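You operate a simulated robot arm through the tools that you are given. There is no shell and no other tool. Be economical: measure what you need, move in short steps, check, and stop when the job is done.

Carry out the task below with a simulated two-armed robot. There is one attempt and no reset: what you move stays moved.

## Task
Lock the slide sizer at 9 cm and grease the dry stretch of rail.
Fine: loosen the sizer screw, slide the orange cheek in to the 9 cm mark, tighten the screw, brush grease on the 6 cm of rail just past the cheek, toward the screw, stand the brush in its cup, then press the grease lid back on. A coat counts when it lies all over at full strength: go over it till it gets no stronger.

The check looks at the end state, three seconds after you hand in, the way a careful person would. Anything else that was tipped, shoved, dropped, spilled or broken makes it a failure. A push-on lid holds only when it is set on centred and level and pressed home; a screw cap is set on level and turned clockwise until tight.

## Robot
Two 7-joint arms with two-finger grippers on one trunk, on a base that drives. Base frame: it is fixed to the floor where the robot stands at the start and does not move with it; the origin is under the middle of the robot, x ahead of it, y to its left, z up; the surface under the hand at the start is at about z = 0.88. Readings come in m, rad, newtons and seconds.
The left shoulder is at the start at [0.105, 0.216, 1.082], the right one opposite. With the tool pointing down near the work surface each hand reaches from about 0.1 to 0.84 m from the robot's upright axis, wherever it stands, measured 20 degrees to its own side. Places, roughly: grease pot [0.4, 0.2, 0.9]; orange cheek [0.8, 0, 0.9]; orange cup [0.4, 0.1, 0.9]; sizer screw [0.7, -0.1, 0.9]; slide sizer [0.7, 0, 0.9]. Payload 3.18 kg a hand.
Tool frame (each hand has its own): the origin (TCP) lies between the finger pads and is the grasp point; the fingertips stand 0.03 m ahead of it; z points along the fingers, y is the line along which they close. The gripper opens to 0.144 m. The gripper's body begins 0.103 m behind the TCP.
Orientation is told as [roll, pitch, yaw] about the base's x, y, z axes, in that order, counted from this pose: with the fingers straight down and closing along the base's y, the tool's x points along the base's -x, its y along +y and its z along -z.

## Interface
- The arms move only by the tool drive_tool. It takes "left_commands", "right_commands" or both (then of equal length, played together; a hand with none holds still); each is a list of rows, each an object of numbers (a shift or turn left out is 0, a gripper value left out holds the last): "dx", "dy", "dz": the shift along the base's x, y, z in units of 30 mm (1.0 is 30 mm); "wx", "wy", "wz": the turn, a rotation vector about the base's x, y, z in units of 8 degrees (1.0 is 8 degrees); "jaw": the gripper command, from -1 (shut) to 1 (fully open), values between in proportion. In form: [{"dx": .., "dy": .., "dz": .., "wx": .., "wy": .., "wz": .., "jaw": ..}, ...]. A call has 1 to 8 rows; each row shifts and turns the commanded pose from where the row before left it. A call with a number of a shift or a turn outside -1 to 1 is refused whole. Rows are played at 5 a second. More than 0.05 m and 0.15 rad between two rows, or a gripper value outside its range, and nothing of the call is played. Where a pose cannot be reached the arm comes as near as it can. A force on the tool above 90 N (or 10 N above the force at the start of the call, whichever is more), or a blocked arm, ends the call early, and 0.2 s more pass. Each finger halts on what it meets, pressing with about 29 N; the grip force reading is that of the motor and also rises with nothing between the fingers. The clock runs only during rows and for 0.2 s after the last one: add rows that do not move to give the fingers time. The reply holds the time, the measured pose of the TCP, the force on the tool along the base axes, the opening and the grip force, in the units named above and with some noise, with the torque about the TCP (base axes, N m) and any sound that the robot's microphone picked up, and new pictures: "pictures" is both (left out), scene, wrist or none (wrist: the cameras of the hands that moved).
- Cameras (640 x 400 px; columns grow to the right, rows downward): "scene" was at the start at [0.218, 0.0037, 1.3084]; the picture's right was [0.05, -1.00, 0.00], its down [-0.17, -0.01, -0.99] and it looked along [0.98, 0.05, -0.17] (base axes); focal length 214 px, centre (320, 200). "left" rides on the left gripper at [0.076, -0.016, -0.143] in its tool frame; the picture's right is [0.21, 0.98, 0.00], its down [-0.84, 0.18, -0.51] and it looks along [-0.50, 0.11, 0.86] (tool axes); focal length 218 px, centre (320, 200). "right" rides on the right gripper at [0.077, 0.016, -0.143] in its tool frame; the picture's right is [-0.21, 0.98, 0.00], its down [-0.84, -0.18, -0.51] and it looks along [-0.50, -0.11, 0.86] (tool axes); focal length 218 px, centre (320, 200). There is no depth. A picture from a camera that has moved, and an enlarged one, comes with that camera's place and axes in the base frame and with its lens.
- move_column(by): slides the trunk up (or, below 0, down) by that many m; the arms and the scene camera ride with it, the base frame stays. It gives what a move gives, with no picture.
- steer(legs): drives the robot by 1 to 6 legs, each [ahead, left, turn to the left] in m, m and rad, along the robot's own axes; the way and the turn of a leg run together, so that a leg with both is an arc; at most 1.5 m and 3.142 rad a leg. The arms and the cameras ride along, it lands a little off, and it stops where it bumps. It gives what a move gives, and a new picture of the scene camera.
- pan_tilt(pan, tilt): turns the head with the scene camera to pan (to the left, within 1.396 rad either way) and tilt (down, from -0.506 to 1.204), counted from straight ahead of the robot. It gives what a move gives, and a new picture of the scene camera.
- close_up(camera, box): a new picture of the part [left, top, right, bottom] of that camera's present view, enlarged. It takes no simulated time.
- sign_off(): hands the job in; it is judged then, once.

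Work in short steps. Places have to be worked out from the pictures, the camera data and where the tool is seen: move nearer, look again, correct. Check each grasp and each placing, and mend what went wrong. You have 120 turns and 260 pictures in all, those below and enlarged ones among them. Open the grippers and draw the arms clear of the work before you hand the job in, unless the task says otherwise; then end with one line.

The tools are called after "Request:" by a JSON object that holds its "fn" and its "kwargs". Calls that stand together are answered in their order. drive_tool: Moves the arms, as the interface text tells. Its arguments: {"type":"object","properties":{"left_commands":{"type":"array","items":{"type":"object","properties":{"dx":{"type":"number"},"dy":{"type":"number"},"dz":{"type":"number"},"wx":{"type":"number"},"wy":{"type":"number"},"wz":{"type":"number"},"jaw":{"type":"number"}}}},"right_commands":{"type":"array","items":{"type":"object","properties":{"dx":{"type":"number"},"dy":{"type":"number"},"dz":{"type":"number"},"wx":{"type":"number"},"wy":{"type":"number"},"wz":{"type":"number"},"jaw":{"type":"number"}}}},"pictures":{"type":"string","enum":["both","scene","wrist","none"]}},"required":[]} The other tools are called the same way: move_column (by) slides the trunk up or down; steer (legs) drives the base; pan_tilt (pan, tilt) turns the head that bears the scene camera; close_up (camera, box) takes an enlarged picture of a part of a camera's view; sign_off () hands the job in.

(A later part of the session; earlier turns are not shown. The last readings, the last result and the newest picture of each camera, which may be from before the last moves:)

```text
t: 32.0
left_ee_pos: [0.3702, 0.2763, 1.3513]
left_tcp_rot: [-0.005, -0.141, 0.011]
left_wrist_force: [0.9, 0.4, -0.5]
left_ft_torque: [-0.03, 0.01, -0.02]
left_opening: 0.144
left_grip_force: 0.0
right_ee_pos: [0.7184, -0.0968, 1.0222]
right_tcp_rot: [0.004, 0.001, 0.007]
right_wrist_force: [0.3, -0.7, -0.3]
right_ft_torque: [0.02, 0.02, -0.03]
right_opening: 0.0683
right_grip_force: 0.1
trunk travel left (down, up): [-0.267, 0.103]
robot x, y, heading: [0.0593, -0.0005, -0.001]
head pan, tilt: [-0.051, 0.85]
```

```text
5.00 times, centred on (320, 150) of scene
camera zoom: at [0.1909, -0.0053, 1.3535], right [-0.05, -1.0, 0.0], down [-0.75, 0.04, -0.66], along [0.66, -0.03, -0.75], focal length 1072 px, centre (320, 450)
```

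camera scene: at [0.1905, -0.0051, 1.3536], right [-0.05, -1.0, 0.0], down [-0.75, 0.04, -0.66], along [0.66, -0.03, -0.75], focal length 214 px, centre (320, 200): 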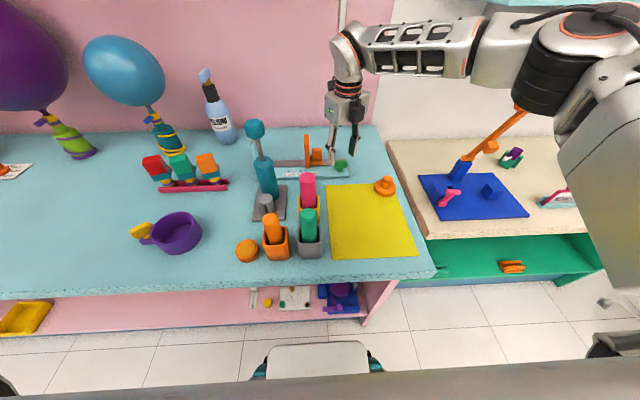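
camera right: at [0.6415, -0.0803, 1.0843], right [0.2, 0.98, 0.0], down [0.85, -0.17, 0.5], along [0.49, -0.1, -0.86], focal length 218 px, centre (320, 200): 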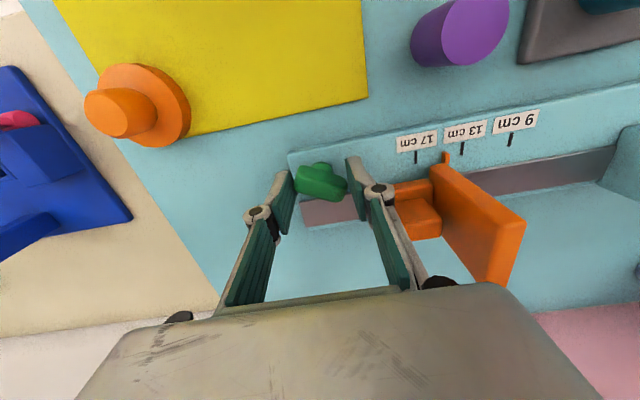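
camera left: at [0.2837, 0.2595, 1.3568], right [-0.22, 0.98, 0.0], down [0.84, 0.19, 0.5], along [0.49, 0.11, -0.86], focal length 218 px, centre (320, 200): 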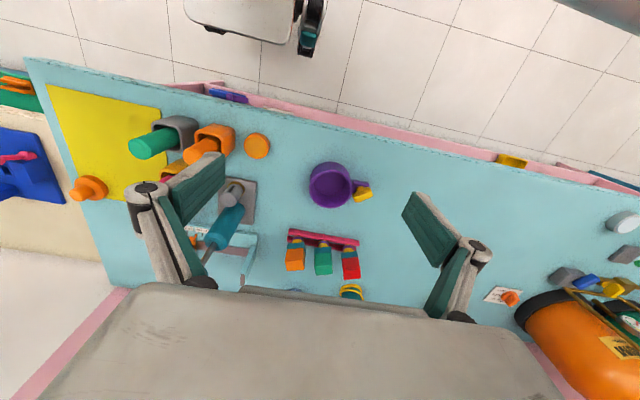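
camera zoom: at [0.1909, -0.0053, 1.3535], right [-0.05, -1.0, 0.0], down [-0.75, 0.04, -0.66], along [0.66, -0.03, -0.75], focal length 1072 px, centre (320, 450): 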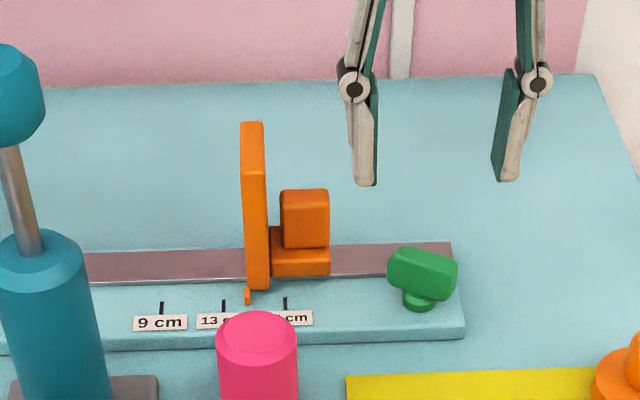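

The cheek's block is around (0.757, -0.02), with its right face near y = -0.037. I close the fingers and place them just right of the block to push it left.

Request:
{"fn": "drive_tool", "kwargs": {"right_commands": [{"dx": 0.65, "dy": 0.55, "jaw": -1}, {"dx": 0.65, "dy": 0.55}, {"dz": -0.8}, {"dz": -0.8}, {"dz": -0.8}, {}], "pictures": "none"}}

Request:
{"fn": "close_up", "kwargs": {"camera": "right", "box": [200, 90, 440, 240]}}

Request:
{"fn": "close_up", "kwargs": {"camera": "scene", "box": [260, 110, 380, 190]}}

```text
t: 33.5
left_ee_pos: [0.3672, 0.2765, 1.3529]
left_tcp_rot: [-0.006, -0.143, 0.011]
left_wrist_force: [0.1, -0.1, -0.4]
left_ft_torque: [0.01, -0.03, 0.02]
left_opening: 0.1441
left_grip_force: 0.0
right_ee_pos: [0.7445, -0.0745, 0.9553]
right_tcp_rot: [0.005, -0.007, 0.005]
right_wrist_force: [3.6, 0.6, 26.4]
right_ft_torque: [-0.19, 0.22, 0.02]
right_opening: 0.0003
right_grip_force: 29.1
right hand out of reach, approached as far as the arm can: row 2
trunk travel left (down, up): [-0.267, 0.103]
robot x, y, heading: [0.0603, -0.0007, -0.005]
head pan, tilt: [-0.051, 0.85]
```

```text
2.67 times, centred on (320, 165) of right
camera zoom: at [0.6674, -0.0592, 1.0984], right [0.2, 0.98, 0.01], down [0.84, -0.18, 0.51], along [0.5, -0.1, -0.86], focal length 582 px, centre (320, 293)
```

zoom: 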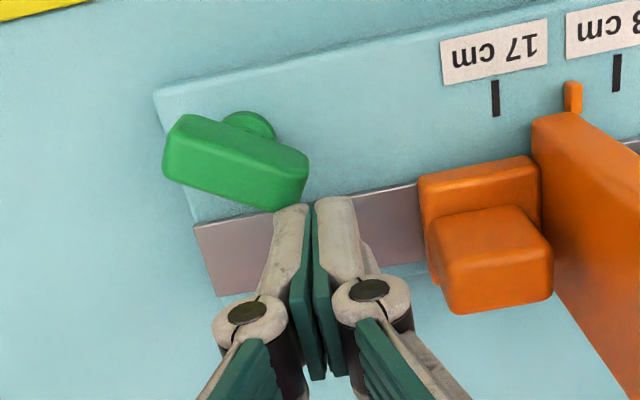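

```text
5.00 times, centred on (320, 150) of scene
camera zoom: at [0.1885, -0.0048, 1.3543], right [-0.05, -1.0, 0.0], down [-0.75, 0.04, -0.66], along [0.66, -0.03, -0.75], focal length 1072 px, centre (320, 450)
```

zoom: 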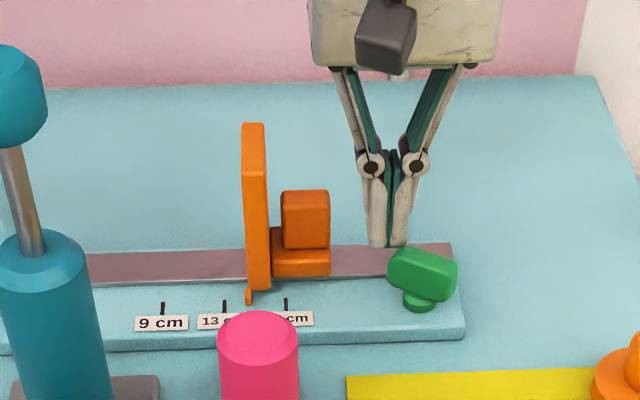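

The tips touch the edge of the wing (26 N up). I lift, shift clear toward the cheek, and go down again.

Request:
{"fn": "drive_tool", "kwargs": {"right_commands": [{"dz": 0.6}, {"dy": 0.4}, {"dx": 0.4, "dy": 0.1}, {"dz": -0.75}, {}], "pictures": "none"}}

Request:
{"fn": "close_up", "kwargs": {"camera": "right", "box": [200, 90, 440, 240]}}

Request:
{"fn": "close_up", "kwargs": {"camera": "scene", "box": [260, 110, 380, 190]}}

```text
t: 34.6
left_ee_pos: [0.3681, 0.2765, 1.352]
left_tcp_rot: [-0.006, -0.144, 0.009]
left_wrist_force: [-1.1, 0.3, 0.6]
left_ft_torque: [-0.03, -0.01, -0.01]
left_opening: 0.1437
left_grip_force: 0.1
right_ee_pos: [0.7562, -0.0601, 0.9466]
right_tcp_rot: [0.003, -0.001, 0.007]
right_wrist_force: [0.6, 0.3, -0.1]
right_ft_torque: [-0.04, 0.04, -0.01]
right_opening: 0.0
right_grip_force: 29.3
trunk travel left (down, up): [-0.267, 0.103]
robot x, y, heading: [0.0586, 0.0002, 0.001]
head pan, tilt: [-0.051, 0.85]
```

```text
2.67 times, centred on (320, 165) of right
camera zoom: at [0.6798, -0.044, 1.0895], right [0.2, 0.98, 0.0], down [0.84, -0.18, 0.51], along [0.5, -0.1, -0.86], focal length 582 px, centre (320, 293)
```

zoom: 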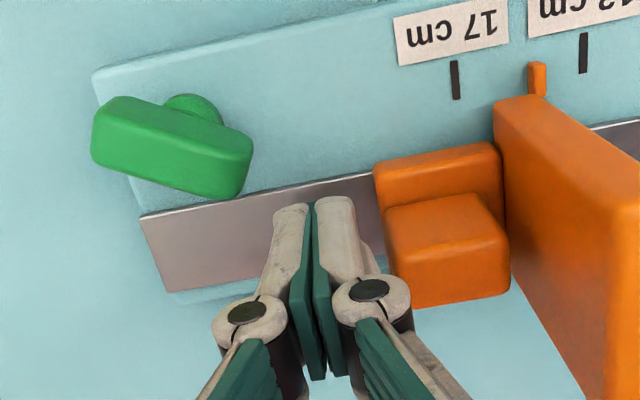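

```text
5.00 times, centred on (320, 150) of scene
camera zoom: at [0.1903, -0.0049, 1.3536], right [-0.05, -1.0, 0.0], down [-0.75, 0.04, -0.66], along [0.66, -0.03, -0.75], focal length 1072 px, centre (320, 450)
```

zoom: 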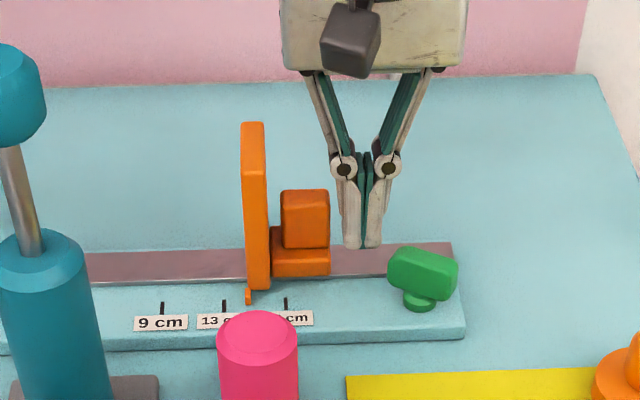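

Clear and in place. I push left in small steps, first about 4.5 cm.

Request:
{"fn": "drive_tool", "kwargs": {"right_commands": [{"dy": 0.35}, {"dy": 0.35}, {"dy": 0.3}, {"dy": 0.25}, {"dy": 0.25}, {}], "pictures": "none"}}

Request:
{"fn": "close_up", "kwargs": {"camera": "scene", "box": [260, 110, 380, 190]}}

```text
t: 36.0
left_ee_pos: [0.3679, 0.2754, 1.3521]
left_tcp_rot: [-0.005, -0.142, 0.01]
left_wrist_force: [-0.3, -0.7, 0.2]
left_ft_torque: [0.0, -0.01, -0.03]
left_opening: 0.1441
left_grip_force: 0.0
right_ee_pos: [0.754, -0.0231, 0.9469]
right_tcp_rot: [0.007, -0.006, 0.005]
right_wrist_force: [-0.1, -0.5, -0.7]
right_ft_torque: [0.03, -0.02, 0.0]
right_opening: 0.0
right_grip_force: 28.8
right hand out of reach, approached as far as the arm can: row 5
trunk travel left (down, up): [-0.267, 0.103]
robot x, y, heading: [0.0596, -0.0019, 0.0]
head pan, tilt: [-0.051, 0.85]
```

```text
5.00 times, centred on (320, 150) of scene
camera zoom: at [0.1905, -0.005, 1.3536], right [-0.05, -1.0, 0.0], down [-0.75, 0.04, -0.66], along [0.66, -0.03, -0.75], focal length 1072 px, centre (320, 450)
```

zoom: 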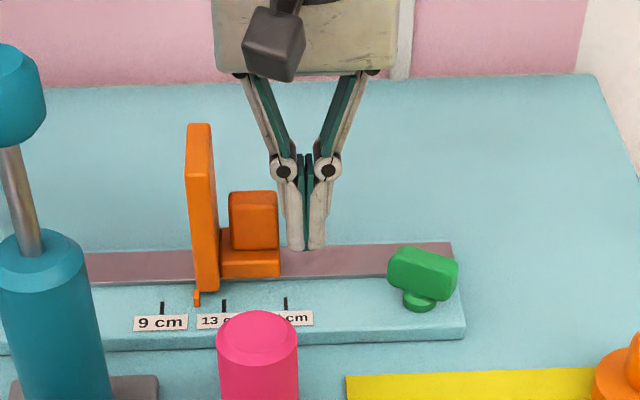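

It slides freely; pointer is now about 2.2 cm from the 9 mark. Reach gets short, so I lift, shift the base left, and continue.

Request:
{"fn": "drive_tool", "kwargs": {"right_commands": [{"dy": -0.3}, {"dz": 1}, {"dz": 1}, {"dz": 1}, {"dz": 1}, {}], "pictures": "none"}}

Request:
{"fn": "steer", "kwargs": {"legs": [[0.02, 0.1, 0]]}}

```text
t: 37.5
left_ee_pos: [0.3685, 0.2763, 1.3502]
left_tcp_rot: [-0.007, -0.139, 0.011]
left_wrist_force: [0.6, -0.4, -0.1]
left_ft_torque: [0.0, 0.04, -0.01]
left_opening: 0.144
left_grip_force: 0.0
right_ee_pos: [0.7491, -0.0323, 0.9789]
right_tcp_rot: [0.001, -0.013, 0.028]
right_wrist_force: [0.2, -0.2, 1.1]
right_ft_torque: [0.01, 0.01, 0.01]
right_opening: 0.0002
right_grip_force: 28.8
right hand out of reach, approached as far as the arm can: row 2, 3, 4, 5
trunk travel left (down, up): [-0.267, 0.103]
robot x, y, heading: [0.0596, 0.0011, -0.003]
head pan, tilt: [-0.051, 0.85]
```

```text
t: 39.1
left_ee_pos: [0.3872, 0.3704, 1.3511]
left_tcp_rot: [-0.005, -0.143, 0.002]
left_wrist_force: [-0.6, 0.8, 0.5]
left_ft_torque: [-0.08, -0.02, 0.0]
left_opening: 0.1439
left_grip_force: 0.1
right_ee_pos: [0.7719, 0.0388, 0.9792]
right_tcp_rot: [-0.021, -0.013, -0.003]
right_wrist_force: [-5.8, -17.3, 3.7]
right_ft_torque: [0.25, -0.07, 0.13]
right_opening: 0.0
right_grip_force: 29.1
trunk travel left (down, up): [-0.267, 0.103]
robot x, y, heading: [0.0822, 0.0974, -0.01]
head pan, tilt: [-0.051, 0.85]
stopped in leg 1: the force on the tool passed its limit at 96 N (the readings are from after the stop); the commanded pose is now the measured one
camera scene: at [0.208, 0.0901, 1.3536], right [-0.06, -1.0, 0.0], down [-0.75, 0.05, -0.66], along [0.66, -0.04, -0.75], focal length 214 px, centre (320, 200)
```

scene: 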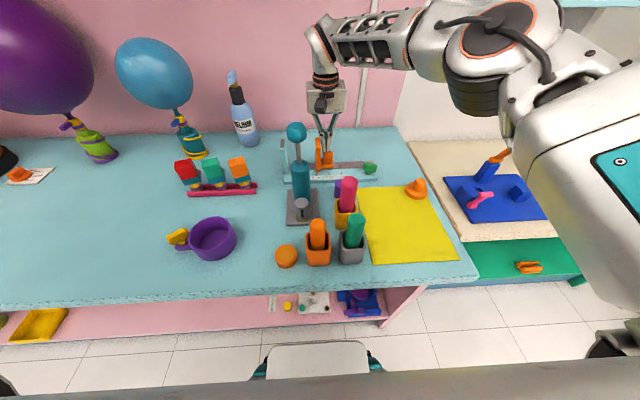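

The lift stopped short and the drive swept the hand into the cheek; I should have checked first. Let me inspect.

Request:
{"fn": "close_up", "kwargs": {"camera": "scene", "box": [270, 110, 390, 200]}}

Request:
{"fn": "close_up", "kwargs": {"camera": "right", "box": [120, 60, 600, 300]}}

```text
4.44 times, centred on (330, 155) of scene
camera zoom: at [0.208, 0.0901, 1.3536], right [-0.06, -1.0, 0.0], down [-0.75, 0.05, -0.66], along [0.66, -0.04, -0.75], focal length 953 px, centre (276, 400)
```

zoom: 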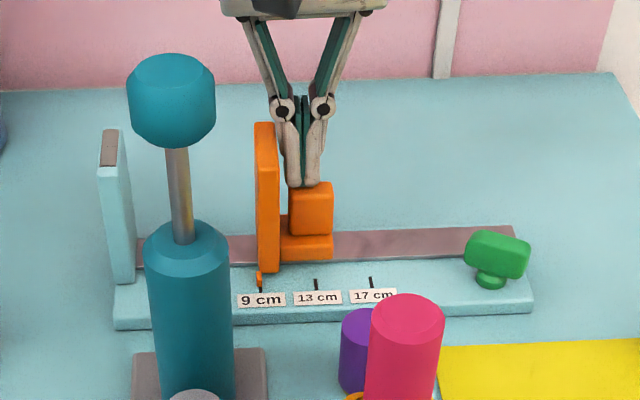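

```text
1.33 times, centred on (360, 180) of right
camera zoom: at [0.6934, 0.0597, 1.1213], right [0.21, 0.98, -0.02], down [0.84, -0.17, 0.52], along [0.51, -0.13, -0.85], focal length 291 px, centre (267, 227)
```

zoom: 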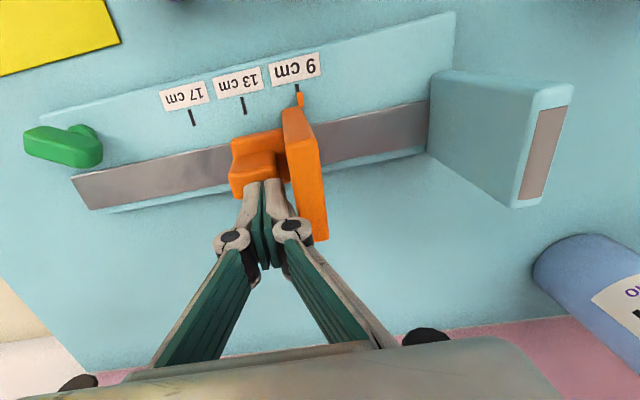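

Luckily the cheek sits at about the 9 cm mark and the sizer did not move. I lift straight up and inspect the pointer.

Request:
{"fn": "drive_tool", "kwargs": {"right_commands": [{"dy": -0.1}, {"dz": 1}, {"dz": 1}, {"dy": -1}, {"dy": -1}, {"dx": -1, "dy": -0.5}, {}], "pictures": "none"}}

Request:
{"fn": "close_up", "kwargs": {"camera": "right", "box": [280, 90, 600, 290]}}

Request:
{"fn": "close_up", "kwargs": {"camera": "scene", "box": [300, 135, 380, 185]}}

```text
t: 40.7
left_ee_pos: [0.3891, 0.3712, 1.3519]
left_tcp_rot: [-0.006, -0.141, 0.003]
left_wrist_force: [-0.4, 0.5, -0.4]
left_ft_torque: [-0.05, 0.03, -0.02]
left_opening: 0.1437
left_grip_force: 0.1
right_ee_pos: [0.7391, 0.0086, 1.0246]
right_tcp_rot: [-0.019, -0.011, 0.001]
right_wrist_force: [-0.1, 0.9, 0.0]
right_ft_torque: [-0.01, 0.01, 0.02]
right_opening: 0.0
right_grip_force: 28.9
right hand out of reach, approached as far as the arm can: row 2, 3, 4, 5
trunk travel left (down, up): [-0.267, 0.103]
robot x, y, heading: [0.0812, 0.1005, -0.009]
head pan, tilt: [-0.051, 0.85]
```

```text
2.00 times, centred on (440, 190) of right
camera zoom: at [0.6612, 0.0266, 1.1672], right [0.21, 0.98, -0.02], down [0.84, -0.17, 0.52], along [0.5, -0.12, -0.85], focal length 436 px, centre (80, 220)
```

zoom: 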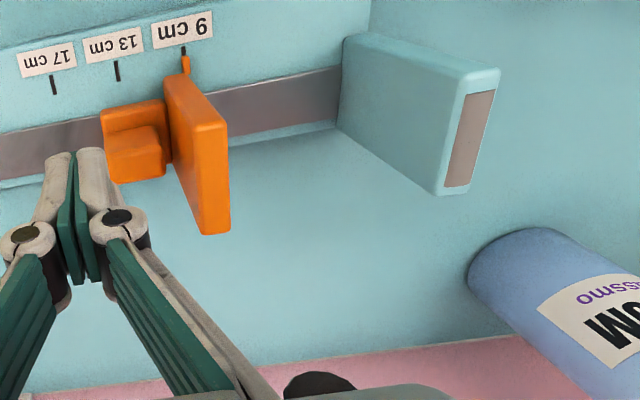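

```text
8.00 times, centred on (340, 160) of scene
camera zoom: at [0.2104, 0.0921, 1.3534], right [-0.06, -1.0, 0.0], down [-0.75, 0.04, -0.66], along [0.66, -0.04, -0.75], focal length 1716 px, centre (160, 520)
```

zoom: 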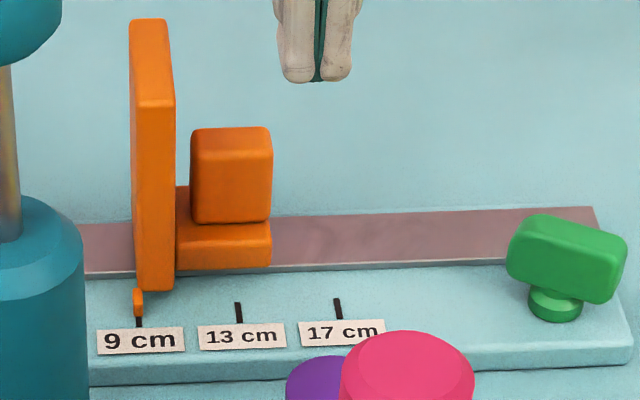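

Pointer is exactly on the 9 cm mark. Now I go back over the screw, with the hand turned to match the wing (about -22°).

Request:
{"fn": "drive_tool", "kwargs": {"right_commands": [{"dy": -1, "dx": -0.3}, {"dy": -1, "dx": -0.3}, {"dy": -1, "dx": -0.17, "wx": 0.13}, {"dy": -0.52, "jaw": -0.05, "wz": -0.8, "dz": -0.5}, {"wz": -1, "dz": -0.5, "jaw": -0.05}, {"wz": -1}, {}], "pictures": "none"}}

Request:
{"fn": "close_up", "kwargs": {"camera": "right", "box": [200, 90, 440, 240]}}

```text
t: 42.3
left_ee_pos: [0.389, 0.3709, 1.3507]
left_tcp_rot: [-0.004, -0.141, 0.003]
left_wrist_force: [0.5, 0.0, -0.1]
left_ft_torque: [0.01, 0.03, 0.02]
left_opening: 0.1441
left_grip_force: 0.1
right_ee_pos: [0.7159, -0.1014, 0.9948]
right_tcp_rot: [0.0, -0.011, -0.392]
right_wrist_force: [-0.3, -0.5, 0.2]
right_ft_torque: [0.01, -0.01, -0.02]
right_opening: 0.0686
right_grip_force: 0.0
trunk travel left (down, up): [-0.267, 0.103]
robot x, y, heading: [0.0799, 0.0963, -0.009]
head pan, tilt: [-0.051, 0.85]
```

```text
2.67 times, centred on (320, 165) of right
camera zoom: at [0.6496, -0.055, 1.1378], right [0.57, 0.82, 0.0], down [0.71, -0.49, 0.52], along [0.43, -0.29, -0.86], focal length 582 px, centre (320, 293)
```

zoom: 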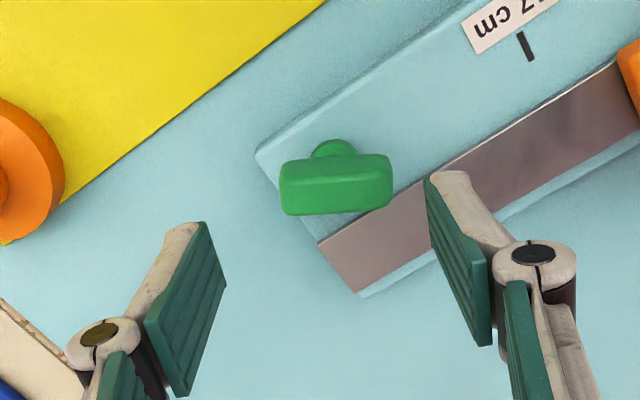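

The wing is about 9° further clockwise; I match it, then descend and grip.

Request:
{"fn": "drive_tool", "kwargs": {"right_commands": [{"wz": -1, "dy": 0.15, "dx": 0.05}, {"dz": -0.9, "wz": -0.1}, {"dz": -0.88}, {"jaw": -0.4}, {"jaw": -0.6}, {"jaw": -0.8}, {}], "pictures": "none"}}

Request:
{"fn": "close_up", "kwargs": {"camera": "right", "box": [200, 90, 440, 240]}}

```text
t: 43.9
left_ee_pos: [0.3903, 0.3714, 1.3513]
left_tcp_rot: [-0.007, -0.142, 0.003]
left_wrist_force: [0.6, 0.5, 0.2]
left_ft_torque: [0.02, -0.01, 0.02]
left_opening: 0.1441
left_grip_force: 0.1
right_ee_pos: [0.7178, -0.0942, 0.9415]
right_tcp_rot: [0.0, -0.01, -0.54]
right_wrist_force: [5.4, 11.3, -7.7]
right_ft_torque: [0.22, -1.2, -0.01]
right_opening: 0.0437
right_grip_force: 44.8
trunk travel left (down, up): [-0.267, 0.103]
robot x, y, heading: [0.0824, 0.0945, -0.008]
head pan, tilt: [-0.051, 0.85]
```

```text
2.67 times, centred on (320, 165) of right
camera zoom: at [0.6601, -0.0399, 1.0836], right [0.68, 0.73, 0.0], down [0.62, -0.59, 0.52], along [0.38, -0.35, -0.86], focal length 582 px, centre (320, 293)
```

zoom: 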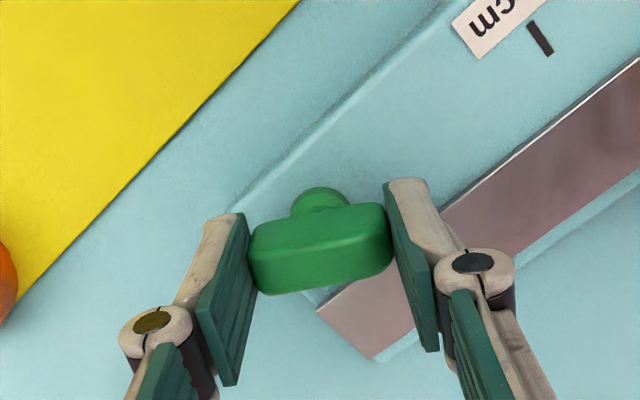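

Good grip. Turn clockwise.

Request:
{"fn": "drive_tool", "kwargs": {"right_commands": [{"wz": -1}, {"wz": -1}, {"wz": -1}, {"wz": -1}, {"wz": -1}, {"wz": -1}, {"wz": -1}, {"wz": -1}], "pictures": "none"}}

Request:
{"fn": "drive_tool", "kwargs": {"right_commands": [{"wz": -1}, {"wz": -1}, {"wz": -1}, {"wz": -1}, {"wz": -1}, {"wz": -1}, {"wz": -1}, {}], "pictures": "none"}}

Request:
{"fn": "close_up", "kwargs": {"camera": "right", "box": [200, 90, 440, 240]}}

```text
t: 45.7
left_ee_pos: [0.3923, 0.3719, 1.3511]
left_tcp_rot: [-0.005, -0.14, 0.003]
left_wrist_force: [-0.6, 0.3, -0.2]
left_ft_torque: [-0.02, 0.03, 0.0]
left_opening: 0.1439
left_grip_force: 0.1
right_ee_pos: [0.72, -0.0944, 0.9407]
right_tcp_rot: [0.001, -0.01, -1.66]
right_wrist_force: [22.5, 22.5, -10.1]
right_ft_torque: [0.56, -0.28, 0.09]
right_opening: 0.0437
right_grip_force: 45.1
trunk travel left (down, up): [-0.267, 0.103]
robot x, y, heading: [0.0755, 0.0976, -0.004]
head pan, tilt: [-0.051, 0.85]
```

```text
t: 47.5
left_ee_pos: [0.3925, 0.3701, 1.3508]
left_tcp_rot: [-0.004, -0.138, 0.004]
left_wrist_force: [-0.8, 0.0, -0.3]
left_ft_torque: [-0.01, 0.01, 0.01]
left_opening: 0.1441
left_grip_force: 0.1
right_ee_pos: [0.722, -0.0939, 0.9398]
right_tcp_rot: [0.001, -0.006, -2.636]
right_wrist_force: [33.3, 14.4, -2.6]
right_ft_torque: [0.19, -0.78, 0.0]
right_opening: 0.0437
right_grip_force: 45.1
trunk travel left (down, up): [-0.267, 0.103]
robot x, y, heading: [0.0763, 0.0965, -0.01]
head pan, tilt: [-0.051, 0.85]
```

```text
2.67 times, centred on (320, 165) of right
camera zoom: at [0.7976, -0.0712, 1.0842], right [0.29, -0.96, 0.0], down [-0.82, -0.25, 0.51], along [-0.49, -0.15, -0.86], focal length 582 px, centre (320, 293)
```

zoom: 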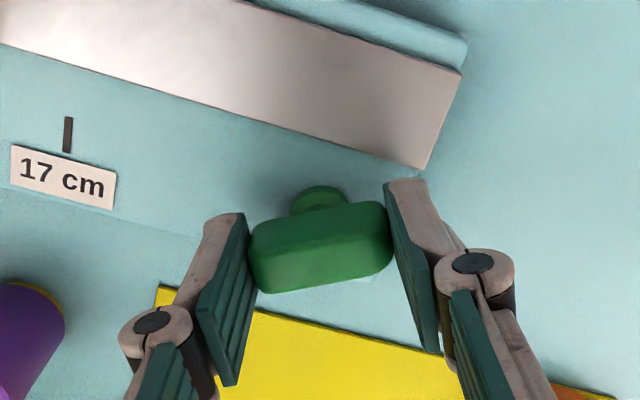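

Continue clockwise with a small recentre until it stops turning.

Request:
{"fn": "drive_tool", "kwargs": {"right_commands": [{"wz": -1, "dx": 0.1}, {"wz": -1}, {"wz": -1}, {"wz": -1}, {"wz": -1}, {}], "pictures": "none"}}

Request:
{"fn": "close_up", "kwargs": {"camera": "right", "box": [200, 90, 440, 240]}}

```text
t: 48.9
left_ee_pos: [0.389, 0.3708, 1.3508]
left_tcp_rot: [-0.006, -0.142, 0.002]
left_wrist_force: [0.7, 0.3, 0.5]
left_ft_torque: [0.0, 0.0, -0.03]
left_opening: 0.1436
left_grip_force: 0.0
right_ee_pos: [0.7186, -0.0946, 0.9411]
right_tcp_rot: [0.002, -0.015, 2.946]
right_wrist_force: [2.0, 4.7, -0.4]
right_ft_torque: [0.08, -0.04, 1.11]
right_opening: 0.0454
right_grip_force: 44.8
trunk travel left (down, up): [-0.267, 0.103]
robot x, y, heading: [0.0777, 0.0982, -0.006]
head pan, tilt: [-0.051, 0.85]
```

```text
2.67 times, centred on (320, 165) of right
camera zoom: at [0.7928, -0.1261, 1.0834], right [-0.39, -0.92, 0.0], down [-0.78, 0.34, 0.52], along [-0.48, 0.2, -0.85], focal length 582 px, centre (320, 293)
```

zoom: 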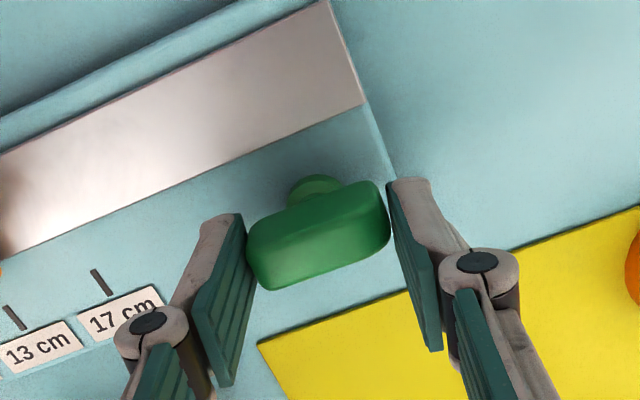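

Torque rose to 1.1 N m and the wing is back parallel with the rail. One more nudge to confirm it's hard tight.

Request:
{"fn": "drive_tool", "kwargs": {"right_commands": [{"wz": -0.7}, {}, {}], "pictures": "none"}}

Request:
{"fn": "close_up", "kwargs": {"camera": "right", "box": [200, 90, 440, 240]}}

```text
t: 49.7
left_ee_pos: [0.3896, 0.3717, 1.3512]
left_tcp_rot: [-0.006, -0.14, 0.002]
left_wrist_force: [-0.4, -0.3, -0.1]
left_ft_torque: [-0.03, 0.0, 0.0]
left_opening: 0.144
left_grip_force: 0.0
right_ee_pos: [0.7186, -0.0954, 0.9416]
right_tcp_rot: [0.001, -0.016, 2.851]
right_wrist_force: [-5.2, 6.2, -6.7]
right_ft_torque: [0.23, 0.32, 0.92]
right_opening: 0.0461
right_grip_force: 44.9
trunk travel left (down, up): [-0.267, 0.103]
robot x, y, heading: [0.078, 0.0954, -0.01]
head pan, tilt: [-0.051, 0.85]
```

```text
2.67 times, centred on (320, 165) of right
camera zoom: at [0.7897, -0.133, 1.0836], right [-0.48, -0.88, 0.0], down [-0.75, 0.41, 0.52], along [-0.46, 0.25, -0.85], focal length 582 px, centre (320, 293)
```

zoom: 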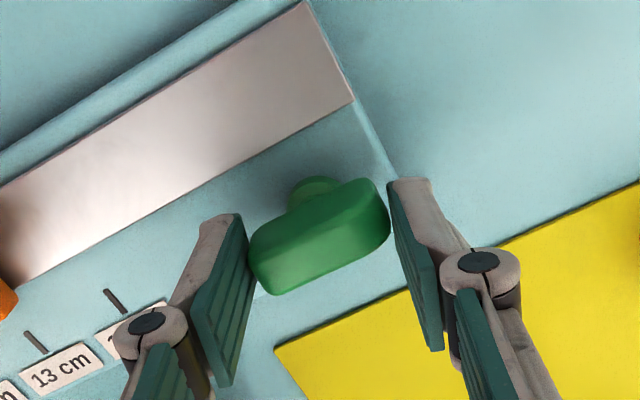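

It no longer turns: tight. I release, lift, and unwind the wrist.

Request:
{"fn": "drive_tool", "kwargs": {"right_commands": [{"jaw": -0.05}, {"jaw": -0.05}, {"dz": 1}, {"dz": 1, "wz": 1}, {"wz": 1}, {"wz": 1}, {"wz": 1}, {"wz": 1}], "pictures": "none"}}

Request:
{"fn": "drive_tool", "kwargs": {"right_commands": [{"wz": 1, "dx": -0.5}, {"wz": 1, "dx": -0.5}, {"wz": 1, "dx": -0.5}, {"wz": 1, "dx": -0.5}, {"wz": 1}, {"wz": 1}, {"wz": 1}, {"wz": 1}], "pictures": "none"}}

Request:
{"fn": "drive_tool", "kwargs": {"right_commands": [{"wz": 1, "dz": 1}, {"wz": 1, "dz": 1}, {"wz": 1, "dz": 1}, {"wz": 1, "dz": 0.5}, {"wz": 1}, {"wz": 1}, {"wz": 1}, {"wz": 1}], "pictures": "both"}}

```text
t: 51.5
left_ee_pos: [0.3904, 0.3709, 1.3517]
left_tcp_rot: [-0.003, -0.141, 0.002]
left_wrist_force: [-0.9, -0.7, -0.5]
left_ft_torque: [-0.03, -0.01, 0.05]
left_opening: 0.144
left_grip_force: 0.1
right_ee_pos: [0.7192, -0.0952, 1.0027]
right_tcp_rot: [-0.001, -0.01, -2.734]
right_wrist_force: [-0.4, -0.2, 0.2]
right_ft_torque: [-0.01, -0.02, 0.02]
right_opening: 0.0686
right_grip_force: 0.1
trunk travel left (down, up): [-0.267, 0.103]
robot x, y, heading: [0.0774, 0.0989, -0.009]
head pan, tilt: [-0.051, 0.85]
```

```text
t: 53.3
left_ee_pos: [0.3888, 0.3699, 1.3503]
left_tcp_rot: [-0.003, -0.14, 0.001]
left_wrist_force: [0.3, -0.3, -0.8]
left_ft_torque: [0.04, -0.02, -0.06]
left_opening: 0.144
left_grip_force: 0.1
right_ee_pos: [0.6602, -0.0967, 1.0031]
right_tcp_rot: [0.0, -0.011, -1.617]
right_wrist_force: [-0.7, -0.5, -0.5]
right_ft_torque: [-0.01, 0.02, 0.0]
right_opening: 0.0685
right_grip_force: 0.1
trunk travel left (down, up): [-0.267, 0.103]
robot x, y, heading: [0.0773, 0.0959, -0.012]
head pan, tilt: [-0.051, 0.85]
```

```text
t: 55.1
left_ee_pos: [0.3885, 0.3708, 1.3528]
left_tcp_rot: [-0.004, -0.142, 0.0]
left_wrist_force: [-0.3, 0.2, 0.7]
left_ft_torque: [0.04, -0.01, 0.0]
left_opening: 0.144
left_grip_force: 0.3
right_ee_pos: [0.6606, -0.096, 1.1072]
right_tcp_rot: [0.002, -0.01, -0.499]
right_wrist_force: [-0.1, -0.1, -0.3]
right_ft_torque: [0.0, -0.03, 0.01]
right_opening: 0.0686
right_grip_force: 0.0
trunk travel left (down, up): [-0.267, 0.103]
robot x, y, heading: [0.0799, 0.0963, -0.01]
head pan, tilt: [-0.051, 0.85]
camera scene: at [0.2096, 0.0906, 1.3536], right [-0.06, -1.0, 0.0], down [-0.75, 0.04, -0.66], along [0.66, -0.04, -0.75], focal length 214 px, centre (320, 200)
camera right: at [0.5998, -0.0438, 1.2499], right [0.65, 0.76, 0.0], down [0.65, -0.56, 0.52], along [0.39, -0.34, -0.86], focal length 218 px, centre (320, 200)
```

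scene: 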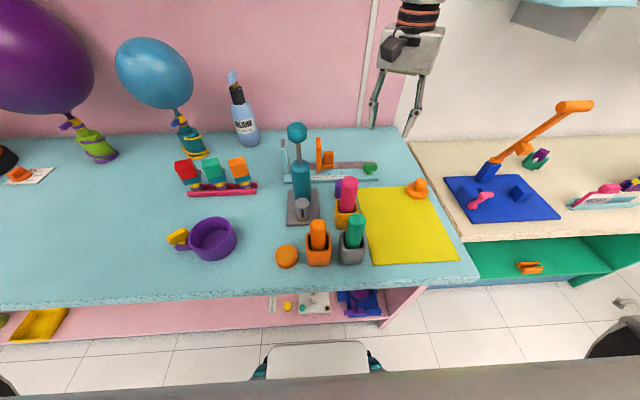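
right: 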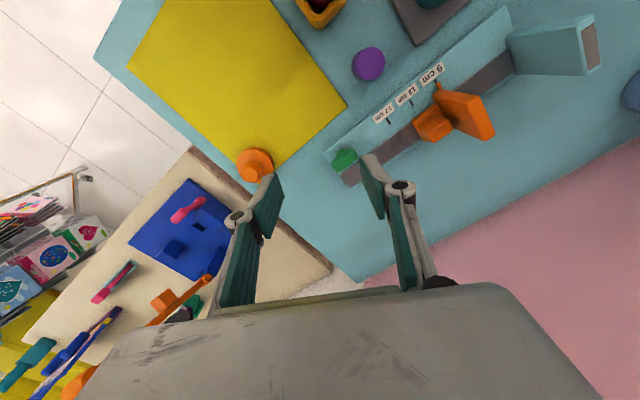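

Brush top triangulates to (0.444, 0.080, 1.011). I zoom the scene on the cups to determine tilt and surroundings.

Request:
{"fn": "close_up", "kwargs": {"camera": "scene", "box": [265, 170, 385, 275]}}

Request:
{"fn": "drive_tool", "kwargs": {"right_commands": [{"wz": 1, "dx": -1, "dz": 0.3}, {"wz": 1, "dx": -1, "dz": 0.3}, {"wz": 1, "dx": -1, "dz": 0.3}, {"wz": 0.5, "dx": -1, "dz": 0.3}, {"dx": -1}, {"dx": -1}, {"dx": -0.7}, {}], "pictures": "wrist"}}

```text
3.81 times, centred on (325, 222) of scene
camera zoom: at [0.2096, 0.0906, 1.3536], right [-0.06, -1.0, 0.0], down [-0.75, 0.04, -0.66], along [0.66, -0.04, -0.75], focal length 817 px, centre (301, 114)
```

zoom: 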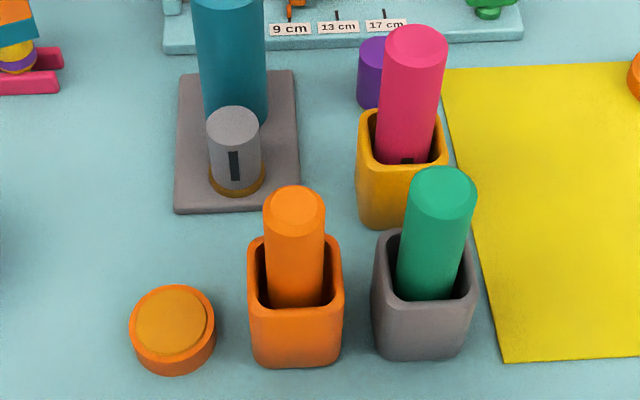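

```text
t: 56.9
left_ee_pos: [0.3903, 0.3688, 1.3519]
left_tcp_rot: [-0.003, -0.141, 0.002]
left_wrist_force: [0.3, -0.1, 0.7]
left_ft_torque: [-0.02, -0.02, 0.03]
left_opening: 0.144
left_grip_force: 0.0
right_ee_pos: [0.4586, -0.0964, 1.1437]
right_tcp_rot: [0.0, -0.011, -0.015]
right_wrist_force: [0.3, -0.3, -0.1]
right_ft_torque: [-0.02, 0.0, 0.0]
right_opening: 0.0684
right_grip_force: 0.0
trunk travel left (down, up): [-0.267, 0.103]
robot x, y, heading: [0.0793, 0.0977, -0.012]
head pan, tilt: [-0.051, 0.85]
camera right: at [0.3817, -0.0786, 1.2861], right [0.22, 0.98, 0.0], down [0.84, -0.19, 0.52], along [0.5, -0.11, -0.86], focal length 218 px, centre (320, 200)
```

right: 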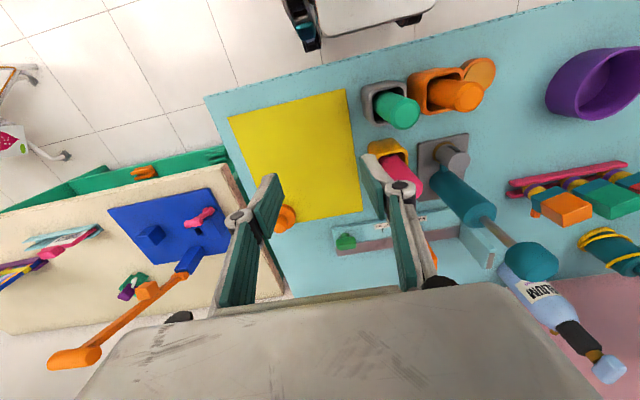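

The orange brush is nearly vertical in its cup: axis (0.447, 0.08), top 1.011, handle about 31 mm thick, cup rim 0.952. I move above it.

Request:
{"fn": "drive_tool", "kwargs": {"right_commands": [{"dy": 1, "jaw": -0.1}, {"dy": 1}, {"dy": 1}, {"dy": 1}, {"dy": 1}, {"dy": 0.88, "dx": -0.4, "wy": 0.08}, {"dz": -1}, {}], "pictures": "both"}}

```text
t: 58.7
left_ee_pos: [0.3887, 0.3697, 1.3516]
left_tcp_rot: [-0.005, -0.144, 0.003]
left_wrist_force: [-0.5, -0.5, 0.1]
left_ft_torque: [0.01, -0.01, -0.01]
left_opening: 0.1439
left_grip_force: 0.1
right_ee_pos: [0.4464, 0.0813, 1.1141]
right_tcp_rot: [0.001, 0.0, -0.012]
right_wrist_force: [0.5, 0.9, 0.3]
right_ft_torque: [-0.01, -0.02, 0.0]
right_opening: 0.0648
right_grip_force: 0.0
trunk travel left (down, up): [-0.267, 0.103]
robot x, y, heading: [0.0818, 0.0971, -0.005]
head pan, tilt: [-0.051, 0.85]
camera scene: at [0.2089, 0.0912, 1.3537], right [-0.06, -1.0, 0.0], down [-0.75, 0.04, -0.66], along [0.66, -0.04, -0.75], focal length 214 px, centre (320, 200)
camera right: at [0.3711, 0.0993, 1.2572], right [0.22, 0.98, 0.0], down [0.84, -0.19, 0.51], along [0.49, -0.11, -0.86], focal length 218 px, centre (320, 200)
```

scene: 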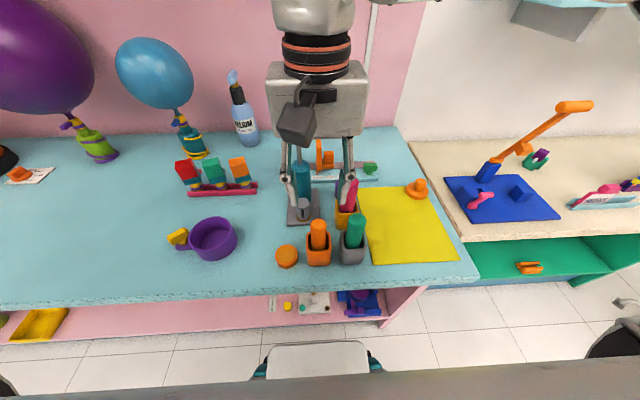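
right: 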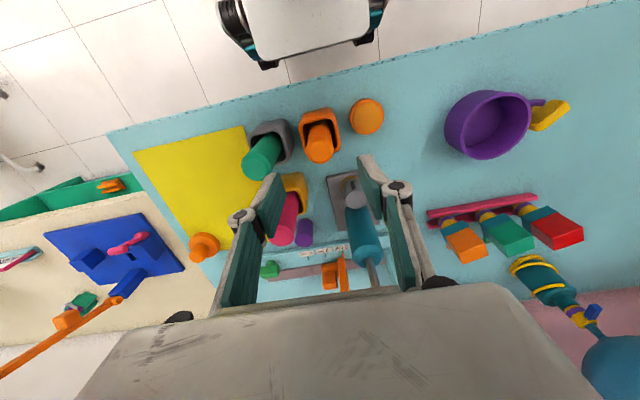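

Aligned within a few mm. Descend to 1.03 and check.

Request:
{"fn": "drive_tool", "kwargs": {"right_commands": [{"dz": -1, "dy": 0.1}, {"dz": -1}, {"dz": -0.8}, {}], "pictures": "none"}}

Request:
{"fn": "close_up", "kwargs": {"camera": "right", "box": [200, 90, 440, 240]}}

Request:
{"fn": "close_up", "kwargs": {"camera": "scene", "box": [250, 160, 400, 280]}}

```text
t: 59.7
left_ee_pos: [0.3887, 0.3701, 1.3516]
left_tcp_rot: [-0.002, -0.142, 0.002]
left_wrist_force: [-0.1, 0.0, -0.4]
left_ft_torque: [0.0, 0.01, -0.01]
left_opening: 0.144
left_grip_force: 0.0
right_ee_pos: [0.4472, 0.0843, 1.0293]
right_tcp_rot: [0.001, -0.001, -0.012]
right_wrist_force: [-0.2, 0.3, 0.2]
right_ft_torque: [0.04, -0.01, -0.02]
right_opening: 0.0648
right_grip_force: 0.1
trunk travel left (down, up): [-0.267, 0.103]
robot x, y, heading: [0.0773, 0.0972, -0.007]
head pan, tilt: [-0.051, 0.85]
```

```text
2.67 times, centred on (320, 165) of right
camera zoom: at [0.3714, 0.1017, 1.173], right [0.22, 0.98, 0.0], down [0.84, -0.19, 0.51], along [0.49, -0.11, -0.86], focal length 582 px, centre (320, 293)
```

zoom: 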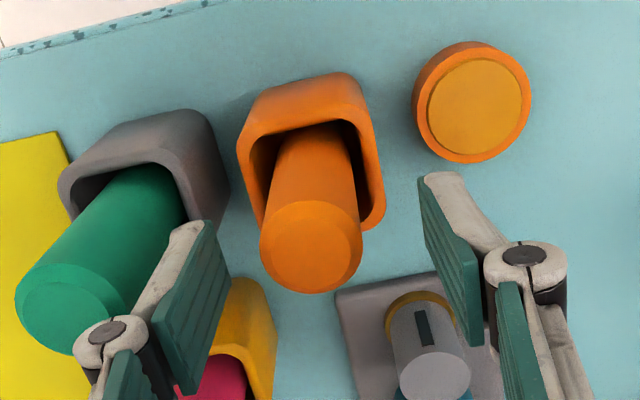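

```text
3.33 times, centred on (325, 220) of scene
camera zoom: at [0.2093, 0.0906, 1.3537], right [-0.06, -1.0, 0.0], down [-0.75, 0.04, -0.66], along [0.66, -0.04, -0.75], focal length 715 px, centre (303, 133)
```

zoom: 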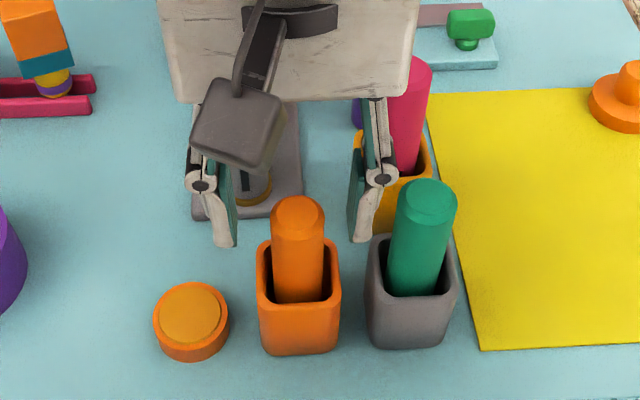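

Brush top at (0.450, 0.081). Descend and grip.

Request:
{"fn": "drive_tool", "kwargs": {"right_commands": [{"dz": -0.6, "dy": -0.1, "dx": 0.06}, {"dz": -0.53}, {"jaw": -0.4}, {"jaw": -0.6}, {"jaw": -0.9}, {}], "pictures": "none"}}

Request:
{"fn": "close_up", "kwargs": {"camera": "right", "box": [200, 90, 440, 240]}}

Request:
{"fn": "close_up", "kwargs": {"camera": "scene", "box": [250, 160, 400, 280]}}

```text
t: 61.1
left_ee_pos: [0.3877, 0.3705, 1.3521]
left_tcp_rot: [-0.004, -0.142, 0.001]
left_wrist_force: [0.9, 0.1, 0.0]
left_ft_torque: [-0.03, 0.02, -0.03]
left_opening: 0.144
left_grip_force: 0.1
right_ee_pos: [0.4495, 0.0817, 0.9949]
right_tcp_rot: [-0.003, 0.001, -0.013]
right_wrist_force: [0.3, -0.2, 0.1]
right_ft_torque: [-0.04, -0.01, 0.01]
right_opening: 0.0307
right_grip_force: 29.3
trunk travel left (down, up): [-0.267, 0.103]
robot x, y, heading: [0.0815, 0.0954, -0.01]
head pan, tilt: [-0.051, 0.85]
```

```text
2.67 times, centred on (320, 165) of right
camera zoom: at [0.3733, 0.0984, 1.1388], right [0.22, 0.98, 0.0], down [0.84, -0.19, 0.51], along [0.49, -0.11, -0.86], focal length 582 px, centre (320, 293)
```

zoom: 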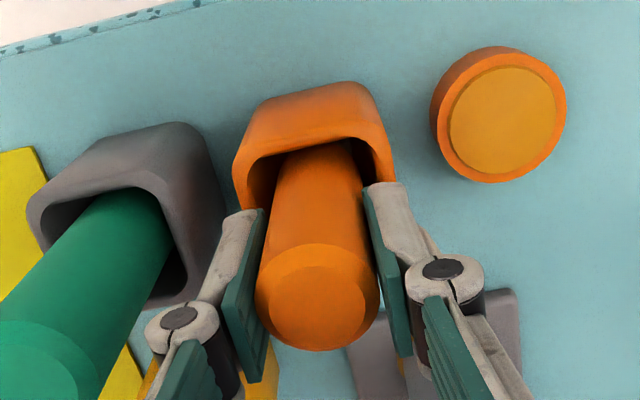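

```text
3.33 times, centred on (325, 220) of scene
camera zoom: at [0.2096, 0.0906, 1.3536], right [-0.06, -1.0, 0.0], down [-0.75, 0.04, -0.66], along [0.66, -0.04, -0.75], focal length 715 px, centre (303, 133)
```

zoom: 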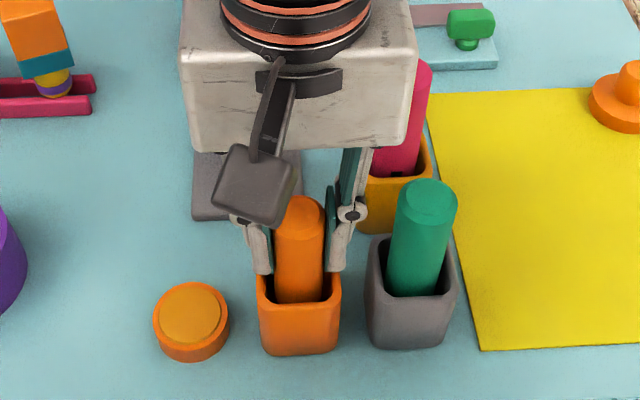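

Gripped at 30.7 mm. Lift straight up.

Request:
{"fn": "drive_tool", "kwargs": {"right_commands": [{"dz": 0.5}, {"dz": 1}, {"dz": 1}, {"dz": 1}, {"dz": 0.8}, {}], "pictures": "both"}}

Request:
{"fn": "close_up", "kwargs": {"camera": "scene", "box": [240, 120, 390, 270]}}

```text
t: 62.5
left_ee_pos: [0.3895, 0.3702, 1.3518]
left_tcp_rot: [-0.005, -0.143, 0.001]
left_wrist_force: [0.1, -0.1, 0.1]
left_ft_torque: [-0.01, -0.02, 0.01]
left_opening: 0.1438
left_grip_force: 0.1
right_ee_pos: [0.449, 0.0809, 1.122]
right_tcp_rot: [0.0, 0.001, -0.013]
right_wrist_force: [0.7, -0.3, 0.3]
right_ft_torque: [0.06, 0.02, -0.01]
right_opening: 0.0308
right_grip_force: 29.5
trunk travel left (down, up): [-0.267, 0.103]
robot x, y, heading: [0.0793, 0.0954, -0.006]
head pan, tilt: [-0.051, 0.85]
camera scene: at [0.2099, 0.0906, 1.3535], right [-0.06, -1.0, 0.0], down [-0.75, 0.04, -0.66], along [0.66, -0.04, -0.75], focal length 214 px, centre (320, 200)
camera right: at [0.3733, 0.0985, 1.267], right [0.22, 0.98, 0.0], down [0.84, -0.19, 0.51], along [0.49, -0.11, -0.86], focal length 218 px, centre (320, 200)
```

scene: 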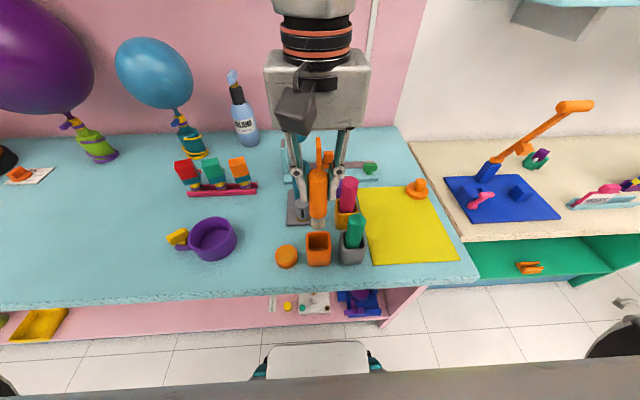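
right: 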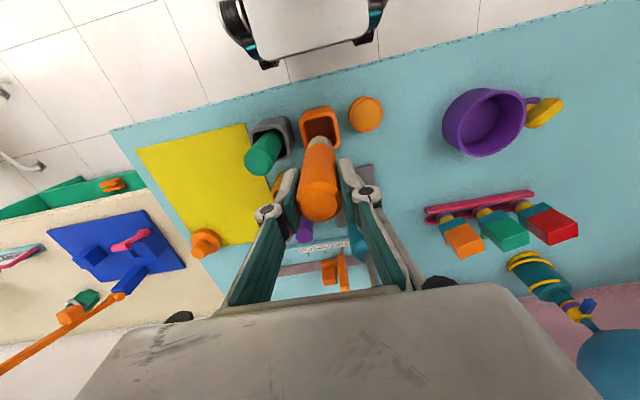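

```text
2.67 times, centred on (315, 195) of scene
camera zoom: at [0.2099, 0.0906, 1.3535], right [-0.06, -1.0, 0.0], down [-0.75, 0.04, -0.66], along [0.66, -0.04, -0.75], focal length 572 px, centre (333, 213)
```

zoom: 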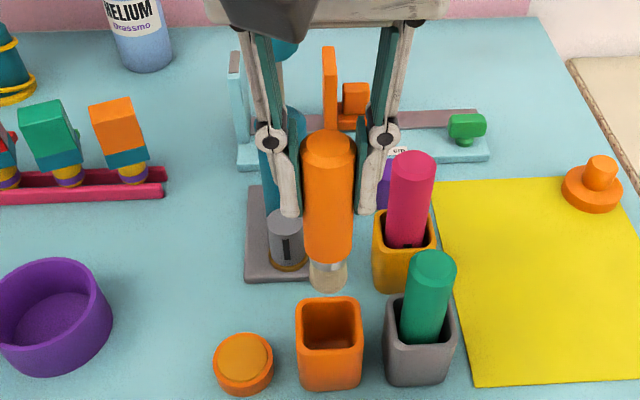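

The brush is held upright; bristle tip is about 0.109 below the TCP. I move over the open grease pot (0.446, 0.154).

Request:
{"fn": "drive_tool", "kwargs": {"right_commands": [{"dy": 1, "dx": -0.1}, {"dy": 1}, {"dy": 0.45}, {"dz": -1}, {"dz": -1}, {"dz": -0.5}, {}], "pictures": "both"}}

Request:
{"fn": "close_up", "kwargs": {"camera": "scene", "box": [230, 180, 350, 280]}}

```text
t: 64.1
left_ee_pos: [0.388, 0.3704, 1.3522]
left_tcp_rot: [-0.005, -0.14, 0.002]
left_wrist_force: [-0.8, -0.4, -0.1]
left_ft_torque: [-0.02, 0.01, 0.0]
left_opening: 0.144
left_grip_force: 0.0
right_ee_pos: [0.4454, 0.1542, 1.0483]
right_tcp_rot: [0.001, 0.0, -0.011]
right_wrist_force: [-1.0, -0.1, -0.6]
right_ft_torque: [0.02, -0.01, 0.0]
right_opening: 0.0308
right_grip_force: 29.0
trunk travel left (down, up): [-0.267, 0.103]
robot x, y, heading: [0.0789, 0.098, -0.009]
head pan, tilt: [-0.051, 0.85]
camera scene: at [0.2095, 0.0906, 1.3536], right [-0.06, -1.0, 0.0], down [-0.75, 0.04, -0.66], along [0.66, -0.04, -0.75], focal length 214 px, centre (320, 200)
camera right: at [0.3703, 0.172, 1.1924], right [0.22, 0.98, 0.0], down [0.84, -0.19, 0.51], along [0.49, -0.11, -0.86], focal length 218 px, centre (320, 200)
```

scene: 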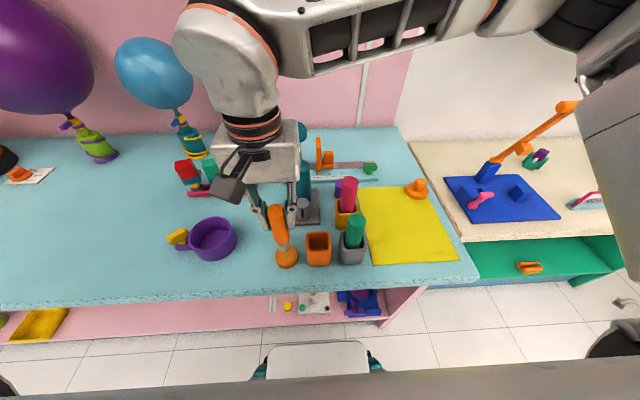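
right: 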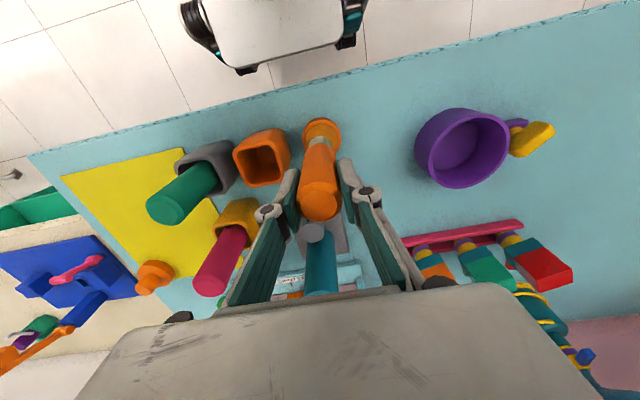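

```text
4.00 times, centred on (290, 230) of scene
camera zoom: at [0.2095, 0.0906, 1.3536], right [-0.06, -1.0, 0.0], down [-0.75, 0.04, -0.66], along [0.66, -0.04, -0.75], focal length 858 px, centre (440, 80)
```

zoom: 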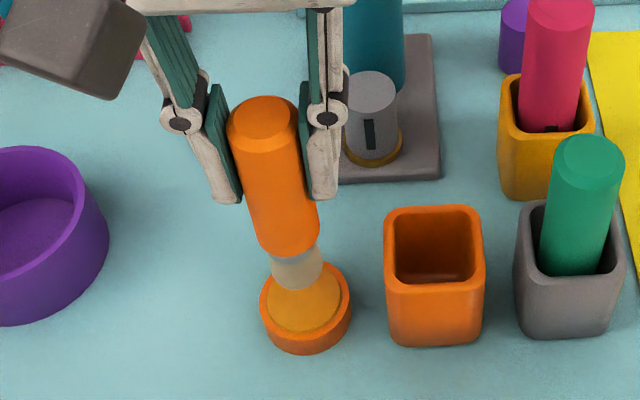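

Well aligned over the pot. I lower in small steps and watch the force.

Request:
{"fn": "drive_tool", "kwargs": {"right_commands": [{"dz": -0.5, "dy": -0.07, "dx": 0.06}, {"dz": -0.4}, {"dz": -0.2}, {"dz": -0.1}, {}], "pictures": "none"}}

Request:
{"fn": "close_up", "kwargs": {"camera": "scene", "box": [240, 200, 340, 280]}}

```text
t: 65.3
left_ee_pos: [0.389, 0.3707, 1.3514]
left_tcp_rot: [-0.005, -0.142, 0.002]
left_wrist_force: [0.8, 0.4, 0.2]
left_ft_torque: [-0.01, -0.04, -0.02]
left_opening: 0.144
left_grip_force: 0.0
right_ee_pos: [0.4485, 0.1514, 1.0134]
right_tcp_rot: [0.0, 0.001, -0.015]
right_wrist_force: [0.4, -0.1, -0.6]
right_ft_torque: [-0.01, -0.01, -0.02]
right_opening: 0.0308
right_grip_force: 29.2
trunk travel left (down, up): [-0.267, 0.103]
robot x, y, heading: [0.0778, 0.096, -0.008]
head pan, tilt: [-0.051, 0.85]
```

```text
5.00 times, centred on (290, 240) of scene
camera zoom: at [0.2096, 0.0906, 1.3536], right [-0.06, -1.0, 0.0], down [-0.75, 0.04, -0.66], along [0.66, -0.04, -0.75], focal length 1072 px, centre (470, 0)
```

zoom: 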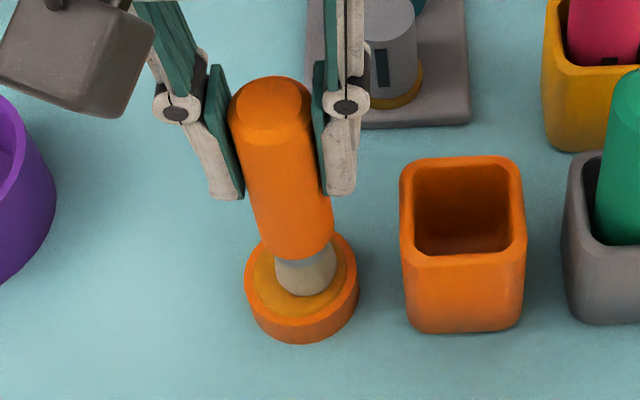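

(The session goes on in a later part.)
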